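You operate a simulated robot arm through the tools that you are given. There is no shell and no other tool.

The job below is to be done with a simulated two-armed robot. You get a single attempt, and the scene is never put back.

## Task
Seat the loose green strand's peg, wind up the slack and restart the take-up.
Fine: take-up switch off before the peg is lifted; teal-topped peg from the tray into the teal comb's slot before the small spool of its colour; handwheel clockwise till the strands hang taut; the display ends on Running; other pegs, the plugs and the reset button stay. Where these are worked on the way, their far stop is far enough and under half their travel is too little: take-up switch.

It is judged by the outcome, as a careful person would: the job done as asked, and still so three seconds after it is handed in. It fails if anything else is knocked over, pushed out of place, dropped, spilled or broken.

## Robot
Two 7-joint arms with fingered hands on one trunk that stands fixed in place. Base frame: the origin is at the foot of the trunk, x ahead of it, y to its left, z up. Lengths are in m, angles in degrees, forces in N, time in s.
The left shoulder is at [0.05, 0.214, 0.869], the right one opposite. With the tool pointing down near the work surface each hand reaches from about 0.4 to 0.88 m from the base axis, measured 20 degrees to its own side. Payload 3 kg a hand.
The tool frame of a hand sits at the grasp point between the pads (the TCP): z along the fingers, y along the line on which they close. The tips reach 0.026 m beyond it. Largest opening 0.132 m; the body of the gripper starts 0.073 m behind the TCP. The gripper is a hand of 3 fingers: y runs from the thumb to the fingers, the wrist lies at [0, 0, -0.229] in the tool frame.
Orientation is that of the tool frame in the base frame, as a unit quaternion [w, x, y, z]. With the fingers straight down and closing along the base's y, the tool's x points along the base's -x, its y along +y and its z along -z.

## Interface
- The arms move only by the tool arm_command. It takes "left_plan", "right_plan" or both (then of equal length, played together; a hand with none holds still); each is a list of rows, each a list of 6 numbers: the shift along the tool's x, y, z in m, then the turn, a rotation vector about the tool's x, y, z in degrees. In form: [[dx, dy, dz, rx, ry, rz], ...]. A call has 1 to 20 rows; each row is the pose to reach, as a shift and turn from the pose commanded when the call began, along the tool's axes at that moment. A row lasts 0.2 s, in which the tool goes at most 0.05 m and 8.6 degrees; a call with a longer step from one row to the next is refused whole. A pose out of reach is approached as far as the arm can. The call stops where the force on the tool passes 40 N (or 10 N more than at its start, if that is more) or the arm is blocked; 0.2 s more then pass. In this call time passes only in rows, and 0.2 s behind the last. The reply holds the time, the measured pose of the TCP, the force on the tool along the base axes, the opening and the grip force, in the units named above and with some noise, with the torque about the TCP (base axes, N m) and any sound that the robot's microphone picked up, and new pictures: "pictures" is both (left out), scene, wrist or none (wrist: the cameras of the hands that moved).
- Cameras (640 x 400 px; columns grow to the right, rows downward): "scene" is now at [0.0246, -0.0355, 1.5055]; the picture's right is [-0.28, -0.96, 0.00], its down [-0.64, 0.18, -0.75] and it looks along [0.72, -0.21, -0.67] (base axes); focal length 327 px, centre (320, 200). "left" rides on the left gripper at [-0.062, 0.003, -0.092] in its tool frame; the picture's right is [-0.05, -1.00, 0.00], its down [0.83, -0.04, -0.56] and it looks along [0.55, -0.03, 0.83] (tool axes); focal length 230 px, centre (320, 200). "right" rides on the right gripper at [0.061, 0.003, -0.092] in its tool frame; the picture's right is [-0.05, 1.00, 0.00], its down [-0.83, -0.04, -0.56] and it looks along [-0.55, -0.03, 0.83] (tool axes); focal length 230 px, centre (320, 200). There is no depth. A picture from a camera that has moved, and an enlarged one, comes with that camera's place and axes in the base frame and with its lens. The place of the scene camera against the robot may be out by one fixed shift of up to 0.018 m in any direction.
- set_fingers(finger1, finger2, thumb_bend, hand): sets how far each is bent, from 0 (flat) to 1 (curled in); at 0.3 the hand is open as for a grip, at 0.7 the pads meet at the TCP. One left out holds its place. A second passes; each finger stops where it meets its share of the squeeze, and holds until it gets a number again. It is the only way to open and close the hand. It gives what a move gives, with no picture; readings hold the bend of each and the force on the fingers (four entries, about 0 where the hand has none), thumb and palm.
- turn_head(pan, tilt): turns the head with the scene camera to pan (to the left, within 86 degrees either way) and tilt (down, from -29 to 69), counted from straight ahead of the robot. It gives what a move gives, and a new picture of the scene camera.
- enlarge(camera, box): a new picture of the part [left, top, right, bottom] of that camera's present view, enlarged. It takes no simulated time.
- hand_in(): hands the job in; it is judged then, once.

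Places have to be worked out from the pictures, the camera data and where the tool is seen. Open the grippers and draw the arms clear of the work before you hand the job in, unless the task says otherwise.

The tools are called after ">>>" as name(argument=value, ...) on one line, values as JSON. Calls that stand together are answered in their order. arm_command: Moves the arms, as the interface text tells. Its arguments: {"type":"object","properties":{"left_plan":{"type":"array","items":{"type":"array","items":{"type":"number"}}},"right_plan":{"type":"array","items":{"type":"array","items":{"type":"number"}}},"pictures":{"type":"string","enum":["both","scene","wrist","none"]}},"required":[]} The other tools are called the same way: set_fingers (finger1, finger2, thumb_bend, hand) moves the fingers one by one; turn_head (pan, tilt) turns the head that bears the scene camera; enlarge (camera, box) takes an enlarged picture of a part of a camera's view; hand_in () hands the job in.

At the start:

```text
time: 0.0
left_eef_pos: [0.4262, -0.0963, 1.2253]
left_orientation: [0.0, 0.265, 0.964, 0.001]
left_contact_force: [-0.1, 0.6, -1.0]
left_moment: [0.01, -0.01, 0.02]
left_grip_width: 0.1319
left_grasp_force: 0.0
left_shape: jaw
left_bend: [0.3, 0.3, 0.3]
left_finger forces: [0.1, 0.1, 0.0, 0.0, 0.0, 0.1]
right_eef_pos: [0.4154, -0.4736, 1.1631]
right_orientation: [0.0, 0.264, 0.964, 0.0]
right_contact_force: [0.4, 0.0, -1.2]
right_moment: [0.0, 0.04, 0.04]
right_grip_width: 0.1319
right_grasp_force: 0.1
right_shape: jaw
right_bend: [0.3, 0.3, 0.3]
right_finger forces: [0.0, 0.0, 0.0, 0.0, 0.0, 0.0]
head pan, tilt: [-16.1, 41.7]
```

scene: 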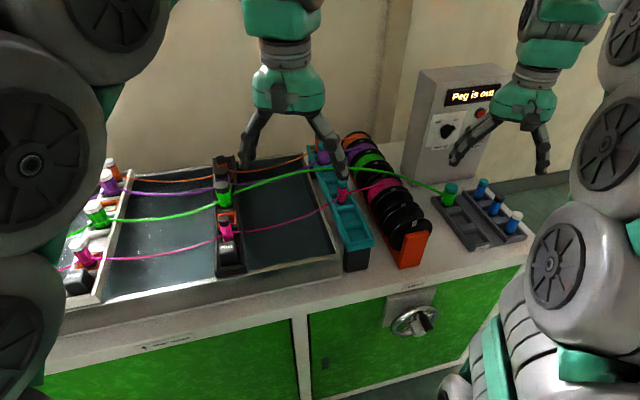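
right: 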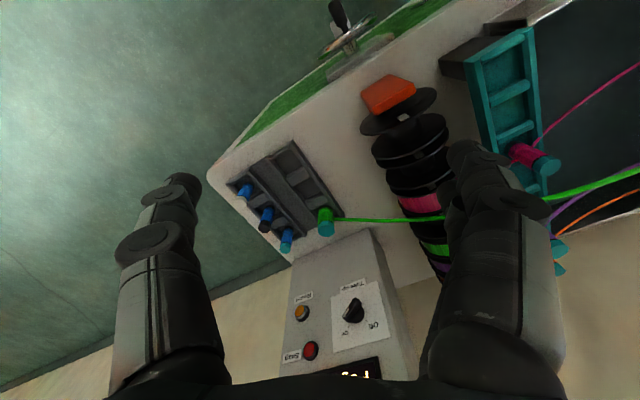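
left: 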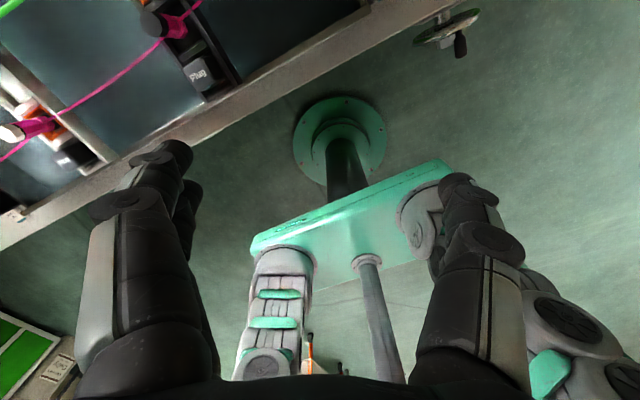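

The scene shows the bath with strands, the teal comb, spools, tray and control box with "Peg is out". I look closer before moving anything.

>>> enlarge(camera="scene", box=[400, 50, 560, 150])

>>> enlarge(camera="scene", box=[300, 120, 460, 280])

>>> enlarge(camera="scene", box=[420, 150, 560, 260])

>>> enlarge(camera="right", box=[220, 100, 620, 400])

>>> enlarge(camera="scene", box=[340, 260, 480, 350])

>>> enlarge(camera="scene", box=[40, 140, 340, 320])

```text
4.00 times, centred on (480, 100) of scene
camera zoom: at [0.0246, -0.0355, 1.5055], right [-0.28, -0.96, 0.0], down [-0.64, 0.18, -0.75], along [0.72, -0.21, -0.67], focal length 1307 px, centre (-320, 600)
```

zoom: 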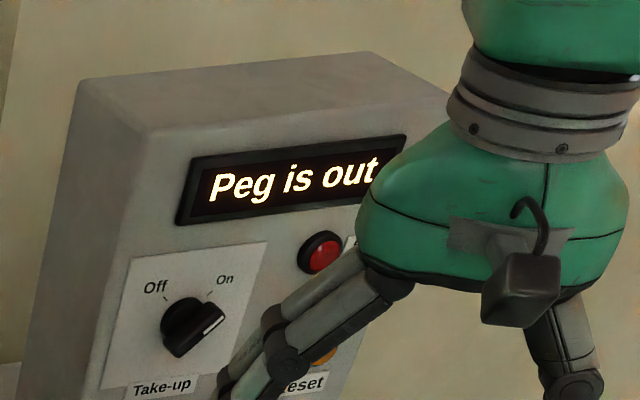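

```text
2.50 times, centred on (380, 200) of scene
camera zoom: at [0.0246, -0.0355, 1.5055], right [-0.28, -0.96, 0.0], down [-0.64, 0.18, -0.75], along [0.72, -0.21, -0.67], focal length 817 px, centre (170, 200)
```

zoom: 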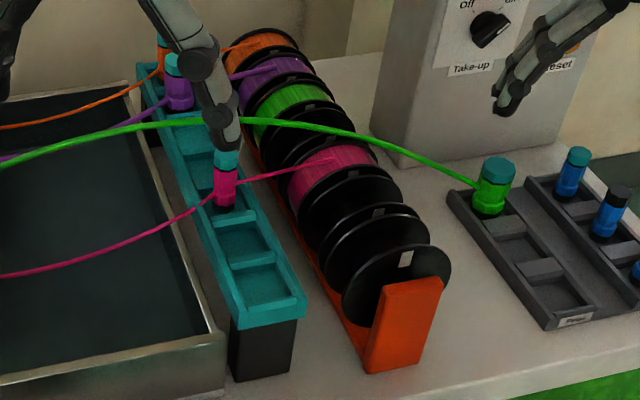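

```text
3.64 times, centred on (490, 205) of scene
camera zoom: at [0.0246, -0.0355, 1.5055], right [-0.28, -0.96, 0.0], down [-0.64, 0.18, -0.75], along [0.72, -0.21, -0.67], focal length 1188 px, centre (-298, 182)
```

zoom: 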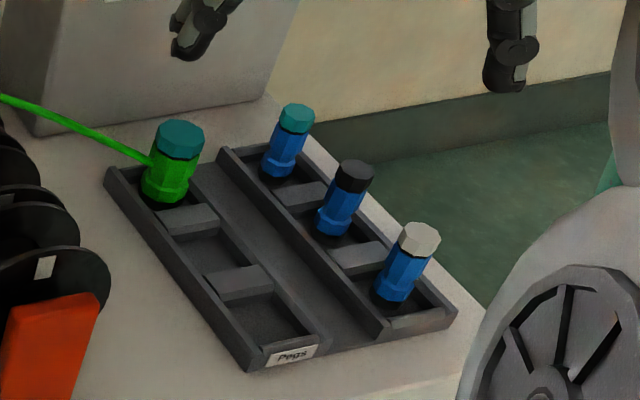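

```text
1.33 times, centred on (420, 250) of right
camera zoom: at [0.3662, -0.439, 1.2539], right [0.55, 0.83, 0.0], down [0.69, -0.46, 0.56], along [0.46, -0.31, -0.83], focal length 307 px, centre (187, 133)
```

zoom: 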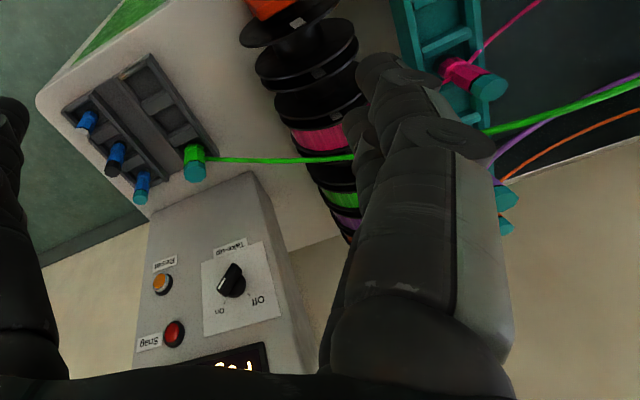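

```text
4.44 times, centred on (410, 305) of scene
camera zoom: at [0.0246, -0.0355, 1.5055], right [-0.28, -0.96, 0.0], down [-0.64, 0.18, -0.75], along [0.72, -0.21, -0.67], focal length 1453 px, centre (-80, -267)
```

zoom: 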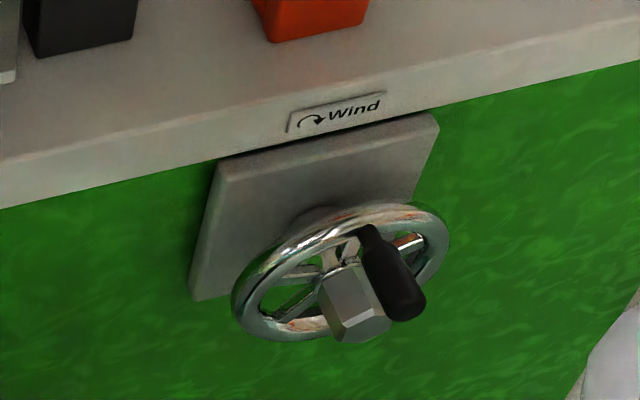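

```text
2.13 times, centred on (190, 230) of scene
camera zoom: at [0.0246, -0.0355, 1.5055], right [-0.28, -0.96, 0.0], down [-0.64, 0.18, -0.75], along [0.72, -0.21, -0.67], focal length 697 px, centre (597, 136)
```

zoom: 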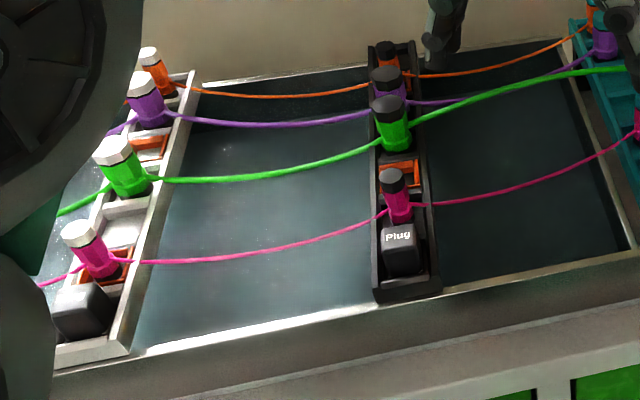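

The left hand hides the comb, so I move it about 0.4 m to the left (base +y) at its present height, well above the strands.

>>> arm_command(left_plan=[[0.02, 0.034, 0, 0, 0, 0], [0.041, 0.069, 0, 0, 0, 0], [0.061, 0.103, 0, 0, 0, 0], [0.082, 0.138, 0, 0, 0, 0], [0.102, 0.172, 0, 0, 0, 0], [0.122, 0.206, 0, 0, 0, 0], [0.143, 0.241, 0, 0, 0, 0], [0.163, 0.275, 0, 0, 0, 0], [0.184, 0.31, 0, 0, 0, 0], [0.204, 0.344, 0, 0, 0, 0]], pictures="both")

```text
time: 2.2
left_eef_pos: [0.4265, 0.3046, 1.2264]
left_orientation: [0.0, 0.265, 0.964, -0.001]
left_contact_force: [0.2, 0.0, 0.0]
left_moment: [0.01, -0.02, -0.01]
left_grip_width: 0.132
left_grasp_force: 0.0
left_shape: jaw
left_bend: [0.3, 0.3, 0.3]
left_finger forces: [0.0, 0.0, 0.0, 0.0, 0.0, 0.0]
right_eef_pos: [0.4169, -0.4733, 1.1618]
right_orientation: [-0.001, 0.264, 0.965, 0.001]
right_contact_force: [-0.8, 0.0, 0.4]
right_moment: [-0.01, 0.0, 0.0]
right_grip_width: 0.1318
right_grasp_force: 0.0
right_shape: jaw
right_bend: [0.3, 0.3, 0.3]
right_finger forces: [0.0, 0.0, 0.0, 0.1, 0.0, 0.0]
head pan, tilt: [-16.1, 41.7]
camera left: at [0.4802, 0.2763, 1.3181], right [-0.46, -0.89, 0.0], down [-0.74, 0.39, 0.56], along [-0.49, 0.26, -0.83], focal length 230 px, centre (320, 200)
```

scene: 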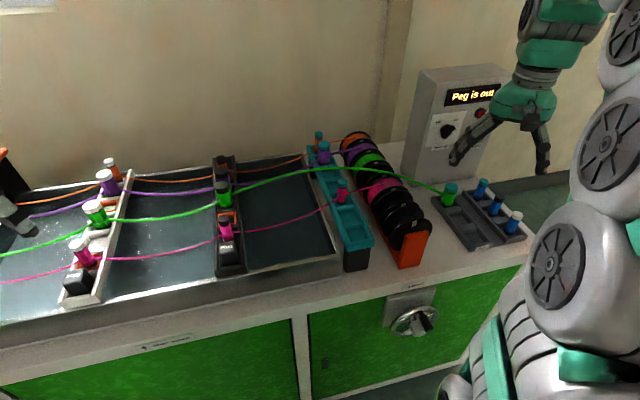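
left: 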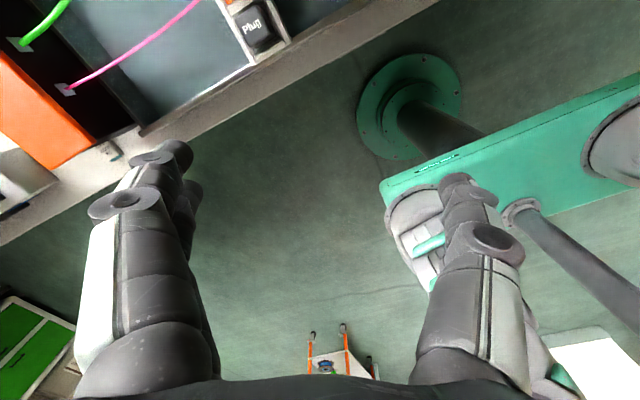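

The comb is now clear; I enlarge it to see slots against spools.

>>> enlarge(camera="scene", box=[300, 115, 440, 205])

>>> enlarge(camera="scene", box=[300, 180, 440, 270])

>>> enlarge(camera="scene", box=[400, 60, 540, 150])

```text
4.44 times, centred on (370, 160) of scene
camera zoom: at [0.0246, -0.0355, 1.5055], right [-0.28, -0.96, 0.0], down [-0.64, 0.18, -0.75], along [0.72, -0.21, -0.67], focal length 1453 px, centre (98, 378)
```

zoom: 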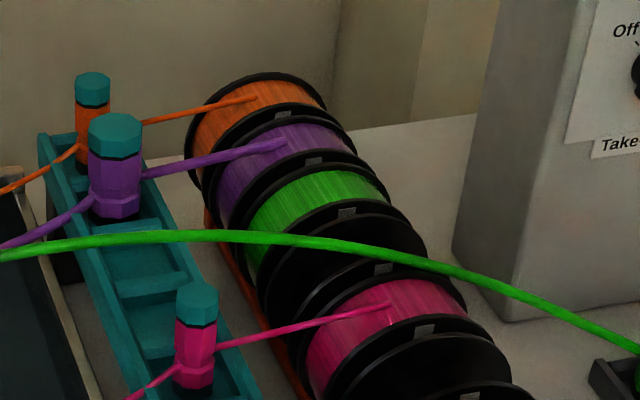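

```text
4.44 times, centred on (370, 225) of scene
camera zoom: at [0.0246, -0.0355, 1.5055], right [-0.28, -0.96, 0.0], down [-0.64, 0.18, -0.75], along [0.72, -0.21, -0.67], focal length 1453 px, centre (98, 89)
```

zoom: 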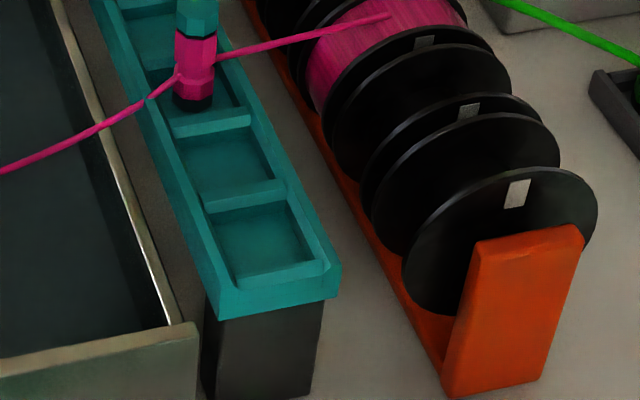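

```text
4.44 times, centred on (470, 105) of scene
camera zoom: at [0.0246, -0.0355, 1.5055], right [-0.28, -0.96, 0.0], down [-0.64, 0.18, -0.75], along [0.72, -0.21, -0.67], focal length 1453 px, centre (-347, 622)
```

zoom: 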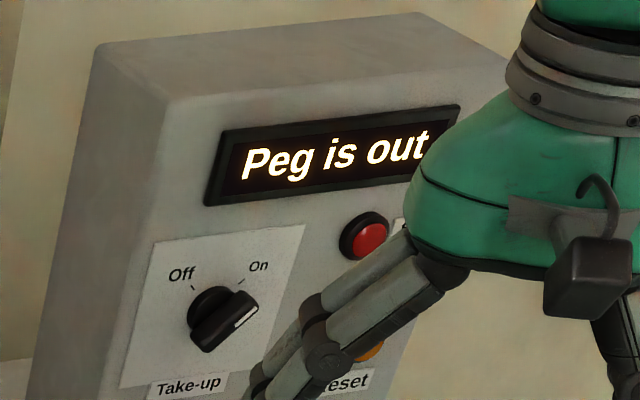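

The knob points at On; by triangulation it sits near (0.68, -0.585, 1.055) on a vertical face whose normal is about (-1, 0.06, 0). Empty slots seen: third slot stands before the green spool. I swing the right hand to point forward, about 0.14 m short of the box, to look at the knob.

>>> arm_command(right_plan=[[-0.0132, -0.002, 0.0067, -3.43, -6.66, 0], [-0.0265, -0.004, 0.0133, -6.87, -13.3, 0], [-0.0398, -0.006, 0.02, -10.3, -20, 0], [-0.053, -0.008, 0.0267, -13.7, -26.6, 0], [-0.0663, -0.01, 0.0333, -17.2, -33.3, 0], [-0.0795, -0.012, 0.04, -20.6, -40, 0], [-0.0928, -0.014, 0.0467, -24, -46.6, 0], [-0.106, -0.016, 0.0533, -27.5, -53.3, 0], [-0.119, -0.018, 0.06, -30.9, -59.9, 0], [-0.1325, -0.02, 0.0667, -34.3, -66.6, 0], [-0.146, -0.022, 0.0733, -37.8, -73.2, 0], [-0.159, -0.0242, 0.08, -41.2, -79.9, 0]], pictures="both")

```text
time: 4.8
left_eef_pos: [0.4253, 0.3038, 1.2263]
left_orientation: [0.0, 0.265, 0.964, -0.001]
left_contact_force: [-0.3, 0.3, -0.8]
left_moment: [0.03, -0.02, 0.0]
left_grip_width: 0.1319
left_grasp_force: 0.0
left_shape: jaw
left_bend: [0.3, 0.3, 0.3]
left_finger forces: [0.0, 0.0, 0.0, 0.0, 0.0, 0.0]
right_eef_pos: [0.5214, -0.5911, 1.1488]
right_orientation: [0.62, 0.201, 0.744, 0.143]
right_contact_force: [0.0, -0.5, -0.2]
right_moment: [0.0, 0.02, -0.01]
right_grip_width: 0.1321
right_grasp_force: 0.1
right_shape: jaw
right_bend: [0.3, 0.3, 0.3]
right_finger forces: [0.0, 0.1, 0.0, 0.0, 0.0, 0.1]
right hand out of reach, approached as far as the arm can: row 10, 11, 12
head pan, tilt: [-16.1, 41.7]
camera right: at [0.4243, -0.5556, 1.1142], right [0.13, 0.85, 0.51], down [-0.43, -0.41, 0.8], along [0.9, -0.32, 0.31], focal length 230 px, centre (320, 200)
```

scene: 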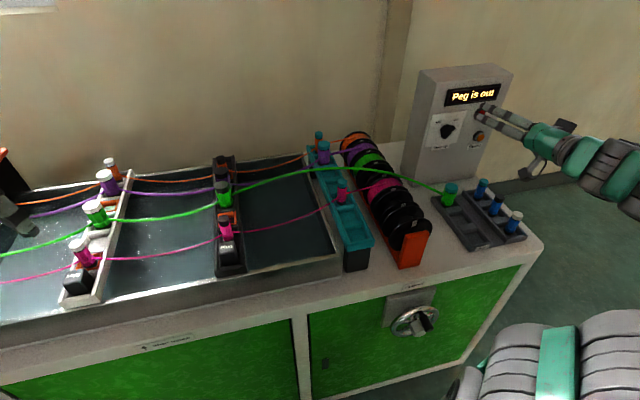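
right: 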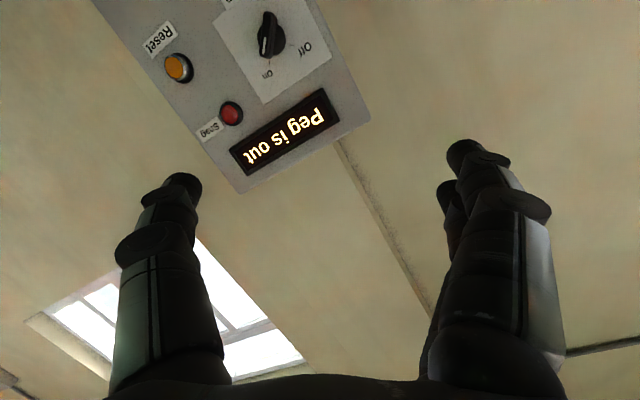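

The arm stopped with the hand tilted about 11° below horizontal, at (0.52, -0.59, 1.15), which is usable. I look closer at the knob from here.

>>> enlarge(camera="right", box=[130, 0, 370, 150])

>>> enlarge(camera="scene", box=[400, 60, 528, 140])

```text
2.67 times, centred on (250, 75) of right
camera zoom: at [0.4243, -0.5556, 1.1142], right [0.13, 0.85, 0.51], down [-0.43, -0.41, 0.8], along [0.9, -0.32, 0.31], focal length 614 px, centre (507, 533)
```

zoom: 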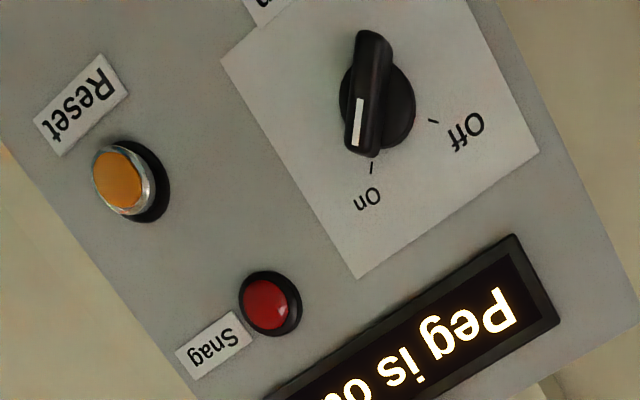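

```text
5.00 times, centred on (464, 100) of scene
camera zoom: at [0.0246, -0.0355, 1.5055], right [-0.28, -0.96, 0.0], down [-0.64, 0.18, -0.75], along [0.72, -0.21, -0.67], focal length 1634 px, centre (-400, 700)
```

zoom: 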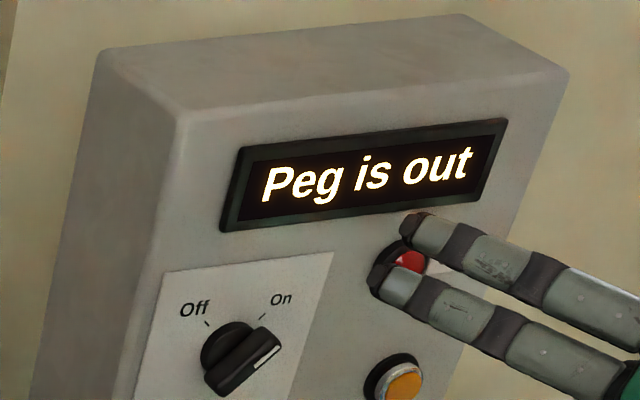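

Wrist views put the knob somewhere at x 0.68–0.75, so I need better parallax. First a small 3 cm retreat to learn from which pose commands are counted after the out-of-reach stop.

>>> arm_command(right_plan=[[0, 0, -0.03, 0, 0, 0]], pictures="none")

```text
time: 5.2
left_eef_pos: [0.4247, 0.3051, 1.226]
left_orientation: [0.0, 0.264, 0.965, 0.0]
left_contact_force: [-0.2, 0.4, -1.1]
left_moment: [0.0, 0.01, 0.02]
left_grip_width: 0.1317
left_grasp_force: 0.0
left_shape: jaw
left_bend: [0.3, 0.3, 0.3]
left_finger forces: [0.1, 0.0, 0.0, 0.0, 0.0, 0.0]
right_eef_pos: [0.4932, -0.5871, 1.1541]
right_orientation: [0.619, 0.201, 0.745, 0.144]
right_contact_force: [0.3, 0.4, 0.9]
right_moment: [0.01, 0.0, 0.01]
right_grip_width: 0.1319
right_grasp_force: 0.1
right_shape: jaw
right_bend: [0.3, 0.3, 0.3]
right_finger forces: [0.1, 0.1, 0.1, 0.0, 0.0, 0.1]
head pan, tilt: [-16.1, 41.7]
```

Commands count from the achieved pose. Now I lower the hand to about (0.55, -0.60, 1.04) in front of the knob, keeping the orientation.

>>> arm_command(right_plan=[[0.021, -0.014, 0.0195, 0, 0, 0], [0.042, -0.0285, 0.039, 0, 0, 0], [0.063, -0.043, 0.0585, 0, 0, 0], [0.084, -0.057, 0.078, 0, 0, 0]], pictures="both")

```text
time: 6.2
left_eef_pos: [0.4252, 0.304, 1.2264]
left_orientation: [0.0, 0.266, 0.964, 0.001]
left_contact_force: [-0.5, -0.3, 0.6]
left_moment: [0.02, -0.02, 0.0]
left_grip_width: 0.1319
left_grasp_force: 0.0
left_shape: jaw
left_bend: [0.3, 0.3, 0.3]
left_finger forces: [0.1, 0.1, 0.0, 0.0, 0.1, 0.1]
right_eef_pos: [0.5459, -0.6236, 1.095]
right_orientation: [0.596, 0.202, 0.762, 0.151]
right_contact_force: [0.0, 0.1, 0.4]
right_moment: [0.01, -0.02, 0.02]
right_grip_width: 0.1321
right_grasp_force: 0.0
right_shape: jaw
right_bend: [0.3, 0.3, 0.3]
right_finger forces: [0.0, 0.0, 0.0, 0.0, 0.0, 0.0]
right hand out of reach, approached as far as the arm can: row 1, 2, 3, 4
head pan, tilt: [-16.1, 41.7]
camera right: at [0.4453, -0.5886, 1.0661], right [0.14, 0.85, 0.52], down [-0.37, -0.44, 0.82], along [0.92, -0.31, 0.25], focal length 230 px, centre (320, 200)
```

scene: 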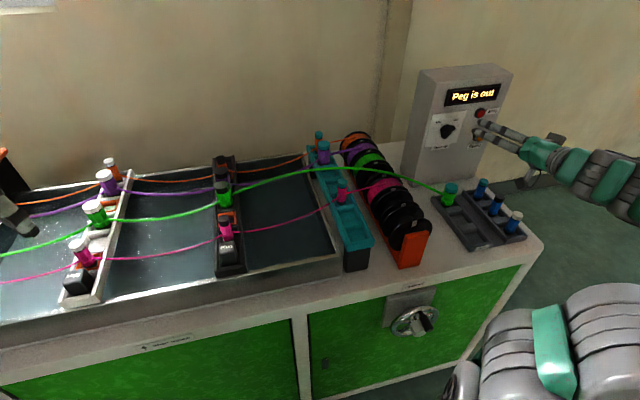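
right: 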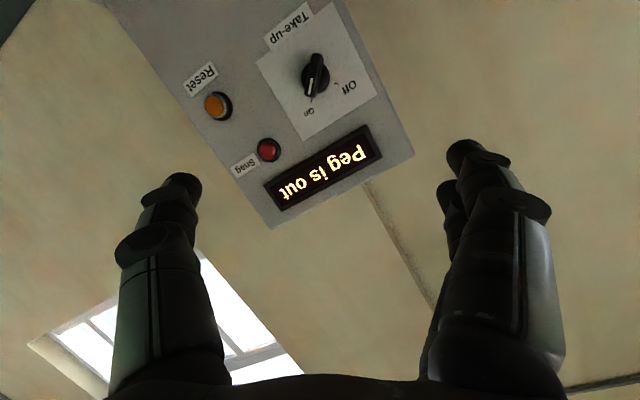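

Rays from two wrist views agree on the knob's face at about (0.743, -0.612, 1.011); the scene camera is off by nearly 2 cm. I advance to a standoff near x = 0.65 in front of it.

>>> arm_command(right_plan=[[0.01, -0.0017, 0.029, 0, 0, 0], [0.0197, -0.0034, 0.058, 0, 0, 0], [0.0295, -0.0051, 0.0873, 0, 0, 0], [0.0394, -0.0068, 0.1165, 0, 0, 0]], pictures="both")

```text
time: 7.2
left_eef_pos: [0.4262, 0.3041, 1.2272]
left_orientation: [0.0, 0.264, 0.964, 0.0]
left_contact_force: [0.5, 0.1, -0.4]
left_moment: [0.0, 0.01, 0.01]
left_grip_width: 0.1318
left_grasp_force: 0.1
left_shape: jaw
left_bend: [0.3, 0.3, 0.3]
left_finger forces: [0.1, 0.1, 0.1, 0.1, 0.0, 0.0]
right_eef_pos: [0.6544, -0.626, 1.0657]
right_orientation: [0.581, 0.204, 0.772, 0.156]
right_contact_force: [-0.1, 0.0, -0.5]
right_moment: [-0.03, 0.01, 0.0]
right_grip_width: 0.1321
right_grasp_force: 0.1
right_shape: jaw
right_bend: [0.3, 0.3, 0.3]
right_finger forces: [0.0, 0.0, 0.0, 0.1, 0.0, 0.0]
right hand out of reach, approached as far as the arm can: row 1, 2, 3, 4
head pan, tilt: [-16.1, 41.7]
camera right: at [0.5525, -0.5937, 1.0389], right [0.15, 0.84, 0.52], down [-0.34, -0.45, 0.83], along [0.93, -0.3, 0.22], focal length 230 px, centre (320, 200)
```

scene: 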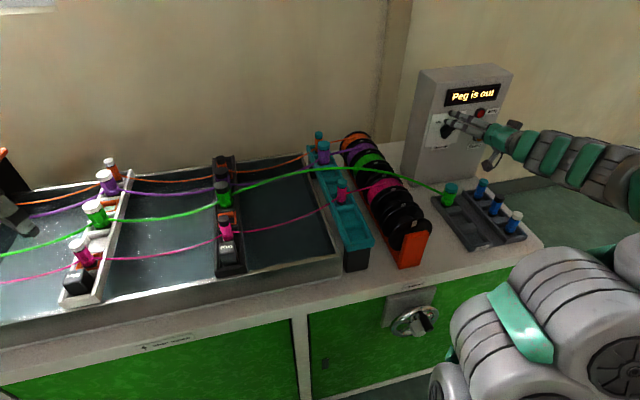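
right: 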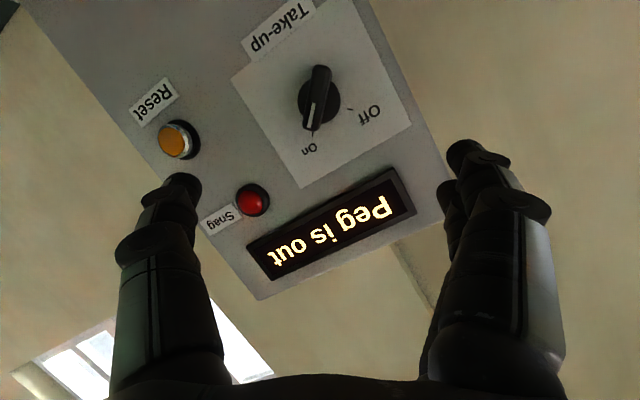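

The knob estimate holds at (0.743, -0.613, 1.011). I half-close the right hand so it straddles the knob without touching the neighbouring buttons, and then come nearer with slightly more downward pitch.

>>> set_fingers(hand="right", finger1=0.48, finger2=0.48, thumb_bend=0.48)

>>> arm_command(right_plan=[[0.0108, 0.0012, 0.0159, 2, 3.45, 0], [0.0216, 0.0024, 0.0317, 4, 6.9, 0]], pictures="both")

>>> enlarge(camera="right", box=[200, 40, 440, 240])

```text
time: 8.2
left_eef_pos: [0.4245, 0.3056, 1.2269]
left_orientation: [0.0, 0.265, 0.964, 0.0]
left_contact_force: [0.5, 0.3, 0.0]
left_moment: [0.01, -0.01, -0.04]
left_grip_width: 0.132
left_grasp_force: 0.1
left_shape: jaw
left_bend: [0.3, 0.3, 0.3]
left_finger forces: [0.0, 0.1, 0.0, 0.0, 0.1, 0.0]
right_eef_pos: [0.6542, -0.6271, 1.0638]
right_orientation: [0.582, 0.203, 0.772, 0.156]
right_contact_force: [0.1, -0.8, 1.0]
right_moment: [-0.01, -0.04, 0.03]
right_grip_width: 0.0753
right_grasp_force: 0.1
right_shape: fingers
right_bend: [0.48, 0.48, 0.48]
right_finger forces: [0.0, 0.0, 0.0, 0.0, 0.1, 0.0]
head pan, tilt: [-16.1, 41.7]
```

```text
time: 8.8
left_eef_pos: [0.4262, 0.3038, 1.2266]
left_orientation: [-0.001, 0.264, 0.965, 0.0]
left_contact_force: [0.4, 0.1, 0.1]
left_moment: [-0.03, 0.0, -0.05]
left_grip_width: 0.1318
left_grasp_force: 0.0
left_shape: jaw
left_bend: [0.3, 0.3, 0.3]
left_finger forces: [0.1, 0.0, 0.0, 0.0, 0.0, 0.0]
right_eef_pos: [0.682, -0.6164, 1.0392]
right_orientation: [0.542, 0.215, 0.801, 0.136]
right_contact_force: [0.2, -1.3, -0.5]
right_moment: [-0.03, 0.02, -0.04]
right_grip_width: 0.0751
right_grasp_force: 0.1
right_shape: fingers
right_bend: [0.48, 0.48, 0.48]
right_finger forces: [0.0, 0.0, 0.0, 0.0, 0.0, 0.0]
head pan, tilt: [-16.1, 41.7]
camera right: at [0.5783, -0.5807, 1.0251], right [0.21, 0.84, 0.49], down [-0.26, -0.44, 0.86], along [0.94, -0.31, 0.12], focal length 230 px, centre (320, 200)
```

scene: 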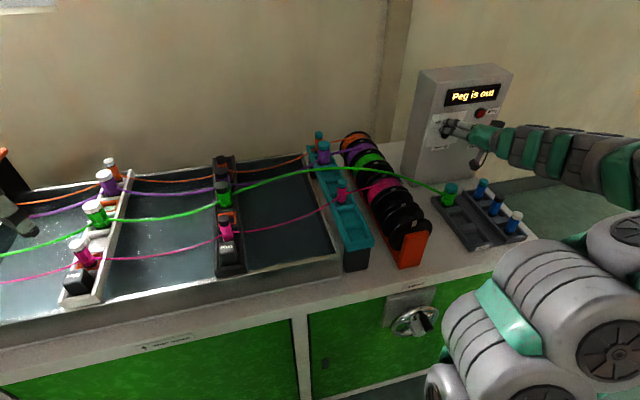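
right: 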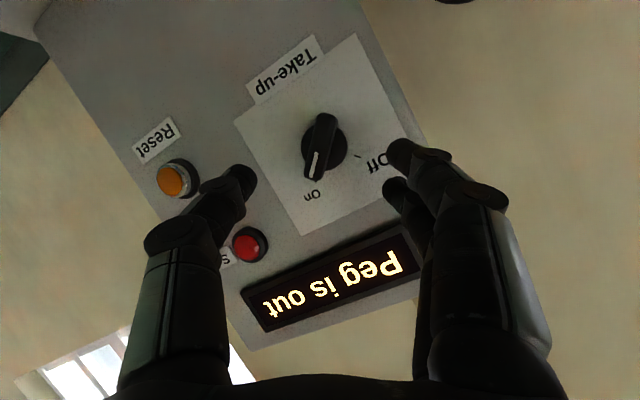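

```text
2.00 times, centred on (320, 140) of right
camera zoom: at [0.5783, -0.5807, 1.0251], right [0.21, 0.84, 0.49], down [-0.26, -0.44, 0.86], along [0.94, -0.31, 0.12], focal length 460 px, centre (320, 320)
```

zoom: 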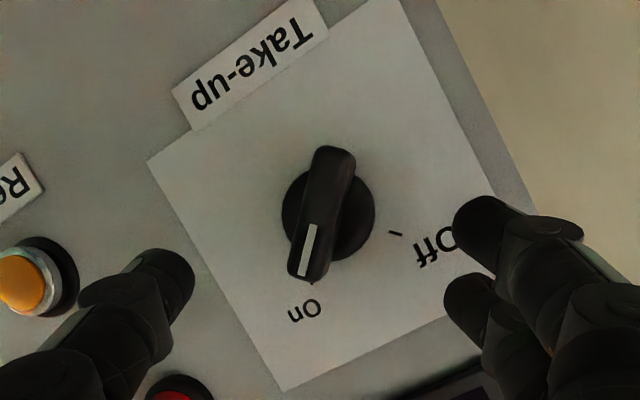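

Reach is fine with ~22° pitch. The bar needs about 12° more roll to lie square between thumb and fingers; I roll and advance so the tips overlap the bar by about 1 cm.

>>> arm_command(right_plan=[[0, 0, 0.005, 0, 0, 6], [0.0005, 0.001, 0.015, 0, 0, 12], [0.0008, 0.002, 0.035, 0, 0, 12], [0.0011, 0.0025, 0.0517, 0, 0, 12]], pictures="both")

>>> enlarge(camera="right", box=[200, 80, 440, 280])

>>> enlarge(camera="scene", box=[400, 70, 528, 150])

```text
time: 9.6
left_eef_pos: [0.4249, 0.3034, 1.2268]
left_orientation: [-0.001, 0.266, 0.964, 0.0]
left_contact_force: [0.0, -0.4, -0.6]
left_moment: [0.01, -0.02, -0.03]
left_grip_width: 0.1318
left_grasp_force: 0.1
left_shape: jaw
left_bend: [0.3, 0.3, 0.3]
left_finger forces: [0.0, 0.1, 0.0, 0.0, 0.1, 0.1]
right_eef_pos: [0.7073, -0.6167, 1.0263]
right_orientation: [0.524, 0.298, 0.774, 0.192]
right_contact_force: [-50.3, 12.2, 1.5]
right_moment: [-0.35, -1.59, 1.85]
right_grip_width: 0.0752
right_grasp_force: 26.5
right_shape: fingers
right_bend: [0.48, 0.57, 0.48]
right_finger forces: [0.0, 51.4, 0.0, 0.0, 0.0, 0.0]
head pan, tilt: [-16.1, 41.7]
stopped in row 4 (right hand): the force on the tool passed its limit at 73 N (the readings are from after the stop); the commanded pose is now the measured one
camera right: at [0.6066, -0.5716, 1.0197], right [0.27, 0.71, 0.64], down [-0.3, -0.57, 0.76], along [0.91, -0.4, 0.06], focal length 230 px, centre (320, 200)
```

scene: 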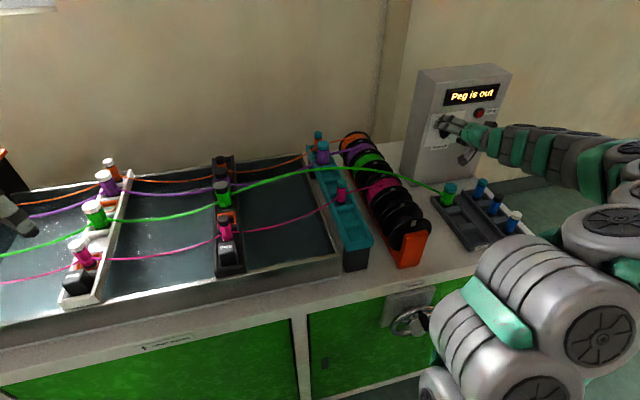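
right: 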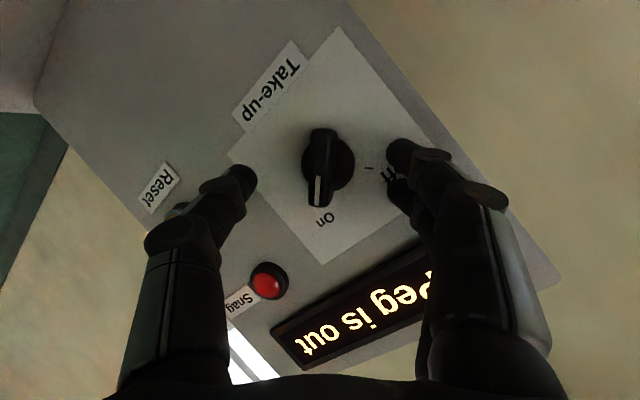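

```text
2.00 times, centred on (320, 180) of right
camera zoom: at [0.6066, -0.5716, 1.0197], right [0.27, 0.71, 0.64], down [-0.3, -0.57, 0.76], along [0.91, -0.4, 0.06], focal length 460 px, centre (320, 240)
```

zoom: 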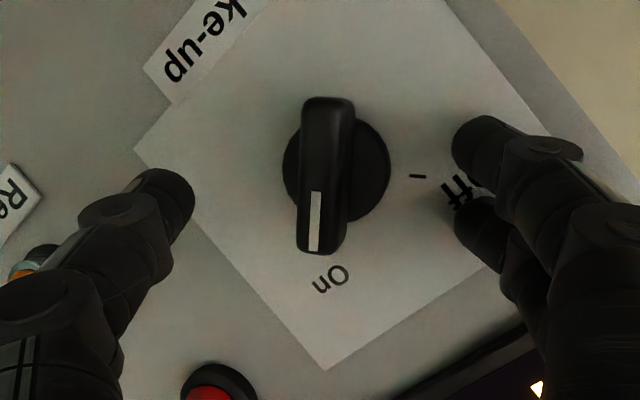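

```text
5.00 times, centred on (464, 110) of scene
camera zoom: at [0.0236, -0.0354, 1.5055], right [-0.28, -0.96, 0.0], down [-0.64, 0.19, -0.75], along [0.72, -0.21, -0.66], focal length 1634 px, centre (-400, 650)
```

zoom: 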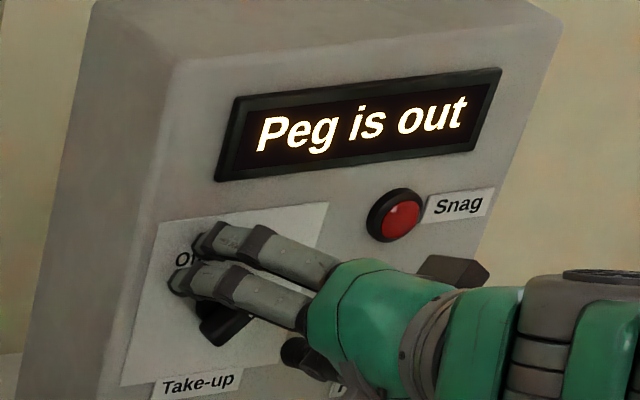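

One finger touched the panel early (51 N), since the finger side leans deeper when spread. Display and buttons look unchanged. I back off 2.5 cm and narrow the hand to about 4 cm opening before coming in again.

>>> arm_command(right_plan=[[0, 0, -0.025, 0, 0, 0]], pictures="none")

>>> set_fingers(hand="right", finger1=0.58, finger2=0.58, thumb_bend=0.58)

>>> arm_command(right_plan=[[0, 0, 0.0, -4, 0, 0], [0, 0, 0.005, -8, 0, 0]], pictures="both")

>>> enlarge(camera="right", box=[200, 80, 440, 280])

```text
time: 10.0
left_eef_pos: [0.4258, 0.3046, 1.2261]
left_orientation: [0.0, 0.264, 0.965, 0.0]
left_contact_force: [0.3, -0.6, 0.2]
left_moment: [0.01, 0.04, 0.0]
left_grip_width: 0.1318
left_grasp_force: 0.0
left_shape: jaw
left_bend: [0.3, 0.3, 0.3]
left_finger forces: [0.1, 0.0, 0.1, 0.1, 0.0, 0.0]
right_eef_pos: [0.6869, -0.613, 1.036]
right_orientation: [0.525, 0.296, 0.775, 0.192]
right_contact_force: [-0.4, -0.2, 0.2]
right_moment: [0.0, 0.0, -0.01]
right_grip_width: 0.0749
right_grasp_force: 0.1
right_shape: fingers
right_bend: [0.48, 0.48, 0.48]
right_finger forces: [0.1, 0.0, 0.0, 0.0, 0.1, 0.0]
head pan, tilt: [-16.1, 41.7]
```

```text
time: 11.0
left_eef_pos: [0.4257, 0.3044, 1.2268]
left_orientation: [0.0, 0.265, 0.964, 0.0]
left_contact_force: [0.0, -0.4, 0.2]
left_moment: [-0.01, 0.01, -0.03]
left_grip_width: 0.132
left_grasp_force: 0.1
left_shape: jaw
left_bend: [0.3, 0.3, 0.3]
left_finger forces: [0.1, 0.0, 0.0, 0.0, 0.0, 0.0]
right_eef_pos: [0.6864, -0.6139, 1.0361]
right_orientation: [0.524, 0.297, 0.775, 0.193]
right_contact_force: [1.3, -0.5, 0.7]
right_moment: [-0.02, 0.05, 0.04]
right_grip_width: 0.045
right_grasp_force: 0.1
right_shape: fingers
right_bend: [0.57, 0.57, 0.57]
right_finger forces: [0.0, 0.0, 0.1, 0.0, 0.0, 0.0]
head pan, tilt: [-16.1, 41.7]
```

```text
time: 11.6
left_eef_pos: [0.4256, 0.3044, 1.2274]
left_orientation: [0.0, 0.265, 0.964, 0.0]
left_contact_force: [-0.4, 0.6, 0.9]
left_moment: [0.0, 0.0, -0.01]
left_grip_width: 0.132
left_grasp_force: 0.1
left_shape: jaw
left_bend: [0.3, 0.3, 0.3]
left_finger forces: [0.0, 0.1, 0.1, 0.1, 0.0, 0.1]
right_eef_pos: [0.6914, -0.6149, 1.034]
right_orientation: [0.544, 0.26, 0.76, 0.244]
right_contact_force: [0.4, 0.5, 0.0]
right_moment: [0.0, -0.01, 0.02]
right_grip_width: 0.0452
right_grasp_force: 0.1
right_shape: fingers
right_bend: [0.57, 0.57, 0.57]
right_finger forces: [0.1, 0.2, 0.1, 0.0, 0.0, 0.0]
head pan, tilt: [-16.1, 41.7]
camera right: at [0.5878, -0.5798, 1.019], right [0.14, 0.71, 0.69], down [-0.31, -0.63, 0.71], along [0.94, -0.31, 0.13], focal length 230 px, centre (320, 200)
```

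scene: 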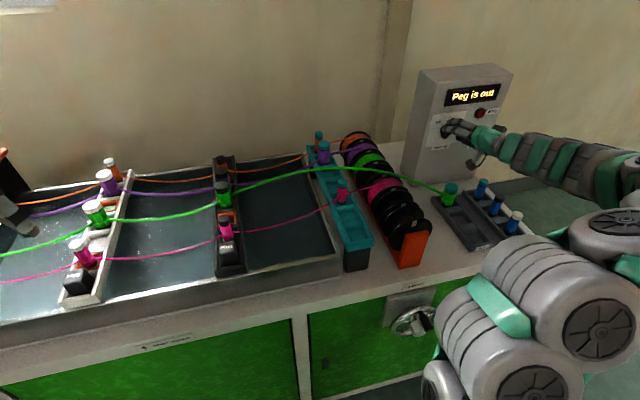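
right: 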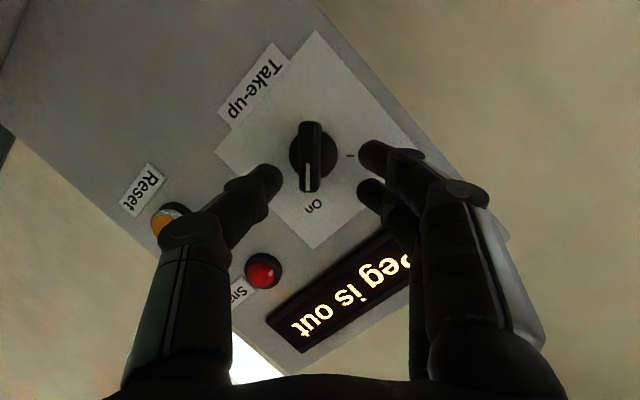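

```text
2.00 times, centred on (320, 180) of right
camera zoom: at [0.5878, -0.5798, 1.019], right [0.14, 0.71, 0.69], down [-0.31, -0.63, 0.71], along [0.94, -0.31, 0.13], focal length 460 px, centre (320, 240)
```

zoom: 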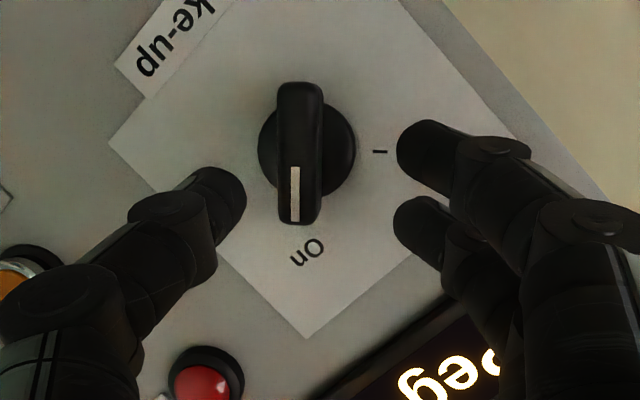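

The bar is now square to the hand with thumb and fingers either side. I advance 4 cm with a small sideways correction.

>>> arm_command(right_plan=[[0, -0.003, 0.012, 0, 0, 0], [0, -0.005, 0.022, 0, 0, 0], [0, -0.0062, 0.032, 0, 0, 0], [0, -0.0062, 0.04, 0, 0, 0]], pictures="wrist")

>>> enlarge(camera="right", box=[200, 80, 440, 280])

>>> enlarge(camera="scene", box=[400, 70, 528, 150])

```text
time: 12.4
left_eef_pos: [0.4248, 0.3033, 1.2265]
left_orientation: [0.0, 0.265, 0.964, 0.0]
left_contact_force: [0.1, 0.4, 0.7]
left_moment: [-0.01, -0.03, -0.02]
left_grip_width: 0.1319
left_grasp_force: 0.1
left_shape: jaw
left_bend: [0.3, 0.3, 0.3]
left_finger forces: [0.1, 0.0, 0.0, 0.0, 0.0, 0.0]
right_eef_pos: [0.715, -0.6173, 1.0227]
right_orientation: [0.543, 0.258, 0.76, 0.247]
right_contact_force: [-40.6, 8.5, 3.2]
right_moment: [-0.16, -1.08, 0.97]
right_grip_width: 0.0451
right_grasp_force: 20.2
right_shape: fingers
right_bend: [0.57, 0.66, 0.57]
right_finger forces: [0.0, 40.5, 0.0, 0.1, 0.0, 0.0]
head pan, tilt: [-16.1, 41.7]
stopped in row 3 (right hand): the force on the tool passed its limit at 57 N (the readings are from after the stop); the commanded pose is now the measured one
camera right: at [0.6113, -0.5824, 1.0064], right [0.14, 0.71, 0.69], down [-0.31, -0.63, 0.71], along [0.94, -0.31, 0.13], focal length 230 px, centre (320, 200)
```

right: 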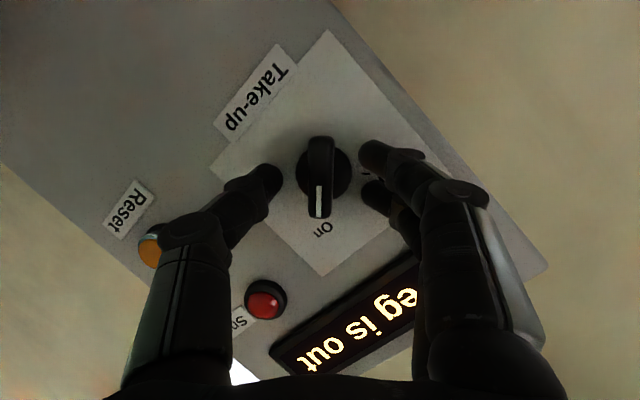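

```text
2.00 times, centred on (320, 180) of right
camera zoom: at [0.6113, -0.5824, 1.0064], right [0.14, 0.71, 0.69], down [-0.31, -0.63, 0.71], along [0.94, -0.31, 0.13], focal length 460 px, centre (320, 240)
```

zoom: 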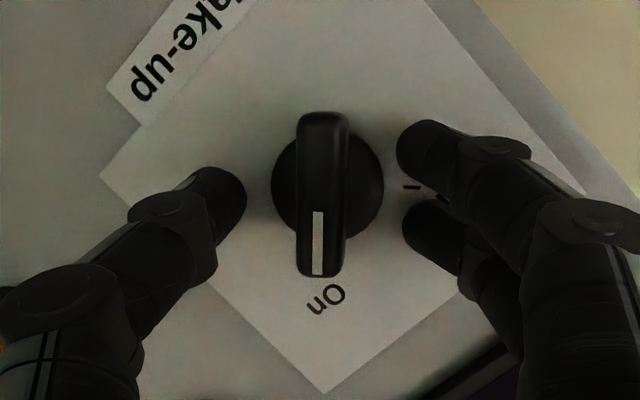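

```text
5.00 times, centred on (464, 110) of scene
camera zoom: at [0.0238, -0.0354, 1.5055], right [-0.28, -0.96, 0.0], down [-0.64, 0.19, -0.75], along [0.72, -0.21, -0.66], focal length 1634 px, centre (-400, 650)
```

zoom: 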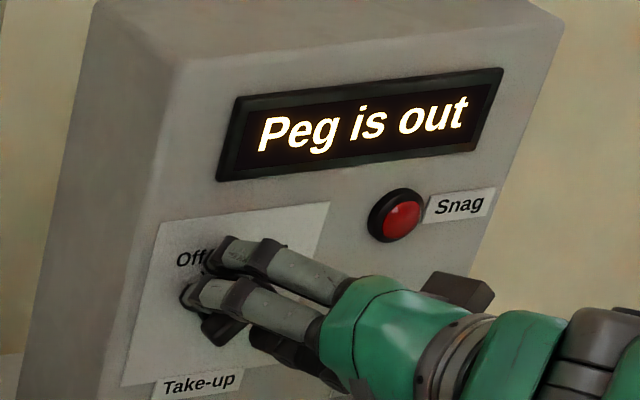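

Finger 2 meets the panel itself, so the tips are already fully alongside the bar. I back off 6 mm and close on the bar.

>>> arm_command(right_plan=[[0, -0.002, -0.007, 0, 0, 0]], pictures="none")

>>> set_fingers(hand="right", finger1=0.7, finger2=0.7, thumb_bend=0.7)

>>> enlarge(camera="right", box=[200, 80, 440, 280])

>>> enlarge(camera="scene", box=[400, 70, 528, 150])

```text
time: 12.8
left_eef_pos: [0.4261, 0.3057, 1.227]
left_orientation: [0.0, 0.264, 0.965, -0.001]
left_contact_force: [0.3, 0.3, 1.2]
left_moment: [-0.01, 0.0, 0.0]
left_grip_width: 0.1323
left_grasp_force: 0.0
left_shape: jaw
left_bend: [0.3, 0.3, 0.3]
left_finger forces: [0.0, 0.0, 0.0, 0.0, 0.0, 0.0]
right_eef_pos: [0.7106, -0.6171, 1.0217]
right_orientation: [0.542, 0.257, 0.76, 0.248]
right_contact_force: [-0.4, 0.2, 0.0]
right_moment: [0.01, 0.02, 0.03]
right_grip_width: 0.045
right_grasp_force: 0.1
right_shape: fingers
right_bend: [0.57, 0.57, 0.57]
right_finger forces: [0.0, 0.0, 0.1, 0.0, 0.0, 0.0]
head pan, tilt: [-16.1, 41.7]
```

```text
time: 13.8
left_eef_pos: [0.4251, 0.3045, 1.2263]
left_orientation: [0.0, 0.265, 0.964, 0.0]
left_contact_force: [0.9, 0.1, -0.4]
left_moment: [0.01, 0.02, -0.02]
left_grip_width: 0.132
left_grasp_force: 0.0
left_shape: jaw
left_bend: [0.3, 0.3, 0.3]
left_finger forces: [0.0, 0.0, 0.0, 0.0, 0.0, 0.0]
right_eef_pos: [0.7104, -0.6183, 1.0221]
right_orientation: [0.543, 0.258, 0.76, 0.246]
right_contact_force: [2.1, 5.2, 2.0]
right_moment: [0.06, -0.16, 0.14]
right_grip_width: 0.0148
right_grasp_force: 6.4
right_shape: fingers
right_bend: [0.66, 0.64, 0.68]
right_finger forces: [2.9, 5.8, 0.0, 0.0, 2.7, 0.1]
head pan, tilt: [-16.1, 41.7]
```

```text
2.00 times, centred on (320, 180) of right
camera zoom: at [0.6067, -0.5828, 1.0071], right [0.14, 0.71, 0.69], down [-0.3, -0.63, 0.71], along [0.94, -0.31, 0.13], focal length 460 px, centre (320, 240)
```

zoom: 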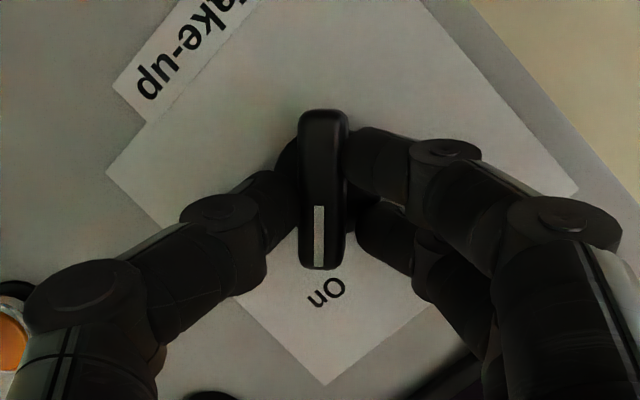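

```text
5.00 times, centred on (464, 110) of scene
camera zoom: at [0.0247, -0.0354, 1.5055], right [-0.28, -0.96, 0.0], down [-0.64, 0.18, -0.75], along [0.72, -0.21, -0.67], focal length 1634 px, centre (-400, 650)
```

zoom: 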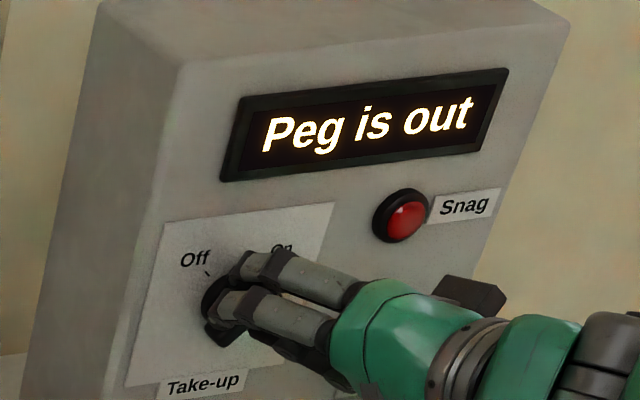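

The bar is held (width 15 mm, all three fingers loaded). I turn the hand anticlockwise about the knob, first about 38°.

>>> arm_command(right_plan=[[0.0003, 0, 0, 1.16, 0, -7.43], [0.0006, 0, 0, 2.32, 0.1, -14.9], [0.001, 0, 0, 3.5, 0.1, -22.3], [0.0015, 0, 0, 4.64, 0.2, -29.7], [0.002, 0, 0, 5.8, 0.25, -37.2]], pictures="wrist")

>>> enlarge(camera="right", box=[200, 80, 440, 280])

>>> enlarge(camera="scene", box=[400, 70, 528, 150])

```text
time: 15.0
left_eef_pos: [0.4253, 0.3035, 1.2262]
left_orientation: [0.0, 0.265, 0.964, 0.0]
left_contact_force: [1.0, 0.2, 0.4]
left_moment: [0.0, 0.01, 0.03]
left_grip_width: 0.1323
left_grasp_force: 0.0
left_shape: jaw
left_bend: [0.3, 0.3, 0.3]
left_finger forces: [0.0, 0.1, 0.1, 0.0, 0.0, 0.0]
right_eef_pos: [0.7122, -0.6112, 1.0588]
right_orientation: [0.561, 0.033, 0.827, 0.024]
right_contact_force: [-0.5, 0.6, -0.2]
right_moment: [-0.01, -0.01, 0.0]
right_grip_width: 0.0061
right_grasp_force: 0.0
right_shape: fingers
right_bend: [0.7, 0.7, 0.7]
right_finger forces: [0.0, 0.1, 0.1, 0.1, 0.0, 0.1]
right hand out of reach, approached as far as the arm can: row 3, 4, 5
head pan, tilt: [-16.1, 41.7]
camera right: at [0.6053, -0.6026, 1.0355], right [0.05, 0.99, 0.12], down [-0.21, -0.11, 0.97], along [0.98, -0.07, 0.2], focal length 230 px, centre (320, 200)
```

right: 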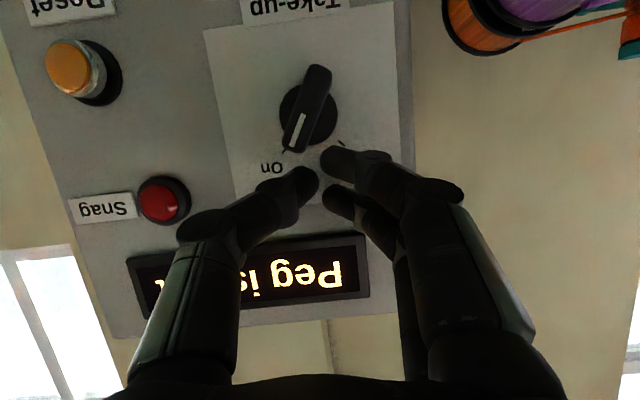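

```text
2.00 times, centred on (320, 180) of right
camera zoom: at [0.6053, -0.6026, 1.0355], right [0.05, 0.99, 0.12], down [-0.21, -0.11, 0.97], along [0.98, -0.07, 0.2], focal length 460 px, centre (320, 240)
```

zoom: 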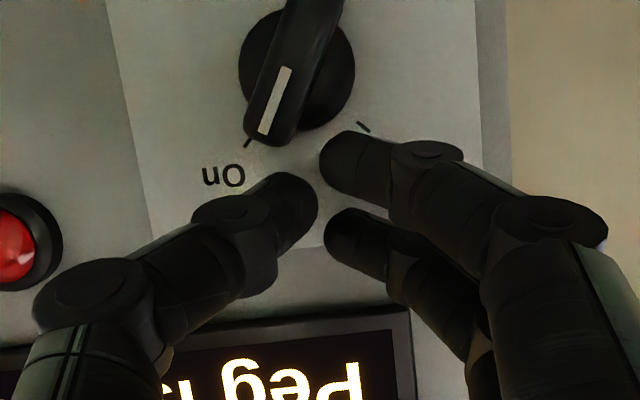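

```text
5.00 times, centred on (464, 110) of scene
camera zoom: at [0.0246, -0.0355, 1.5055], right [-0.28, -0.96, 0.0], down [-0.64, 0.18, -0.75], along [0.72, -0.21, -0.67], focal length 1634 px, centre (-400, 650)
```

zoom: 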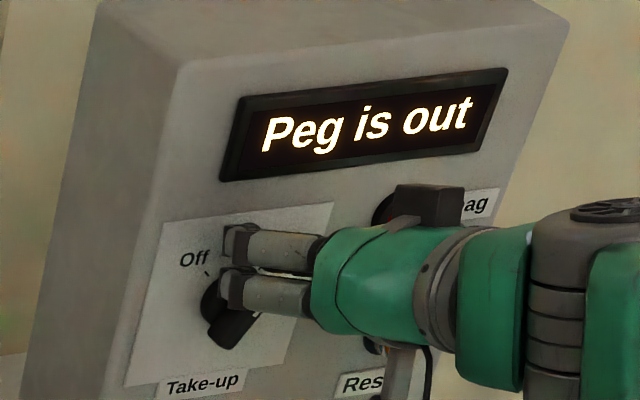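

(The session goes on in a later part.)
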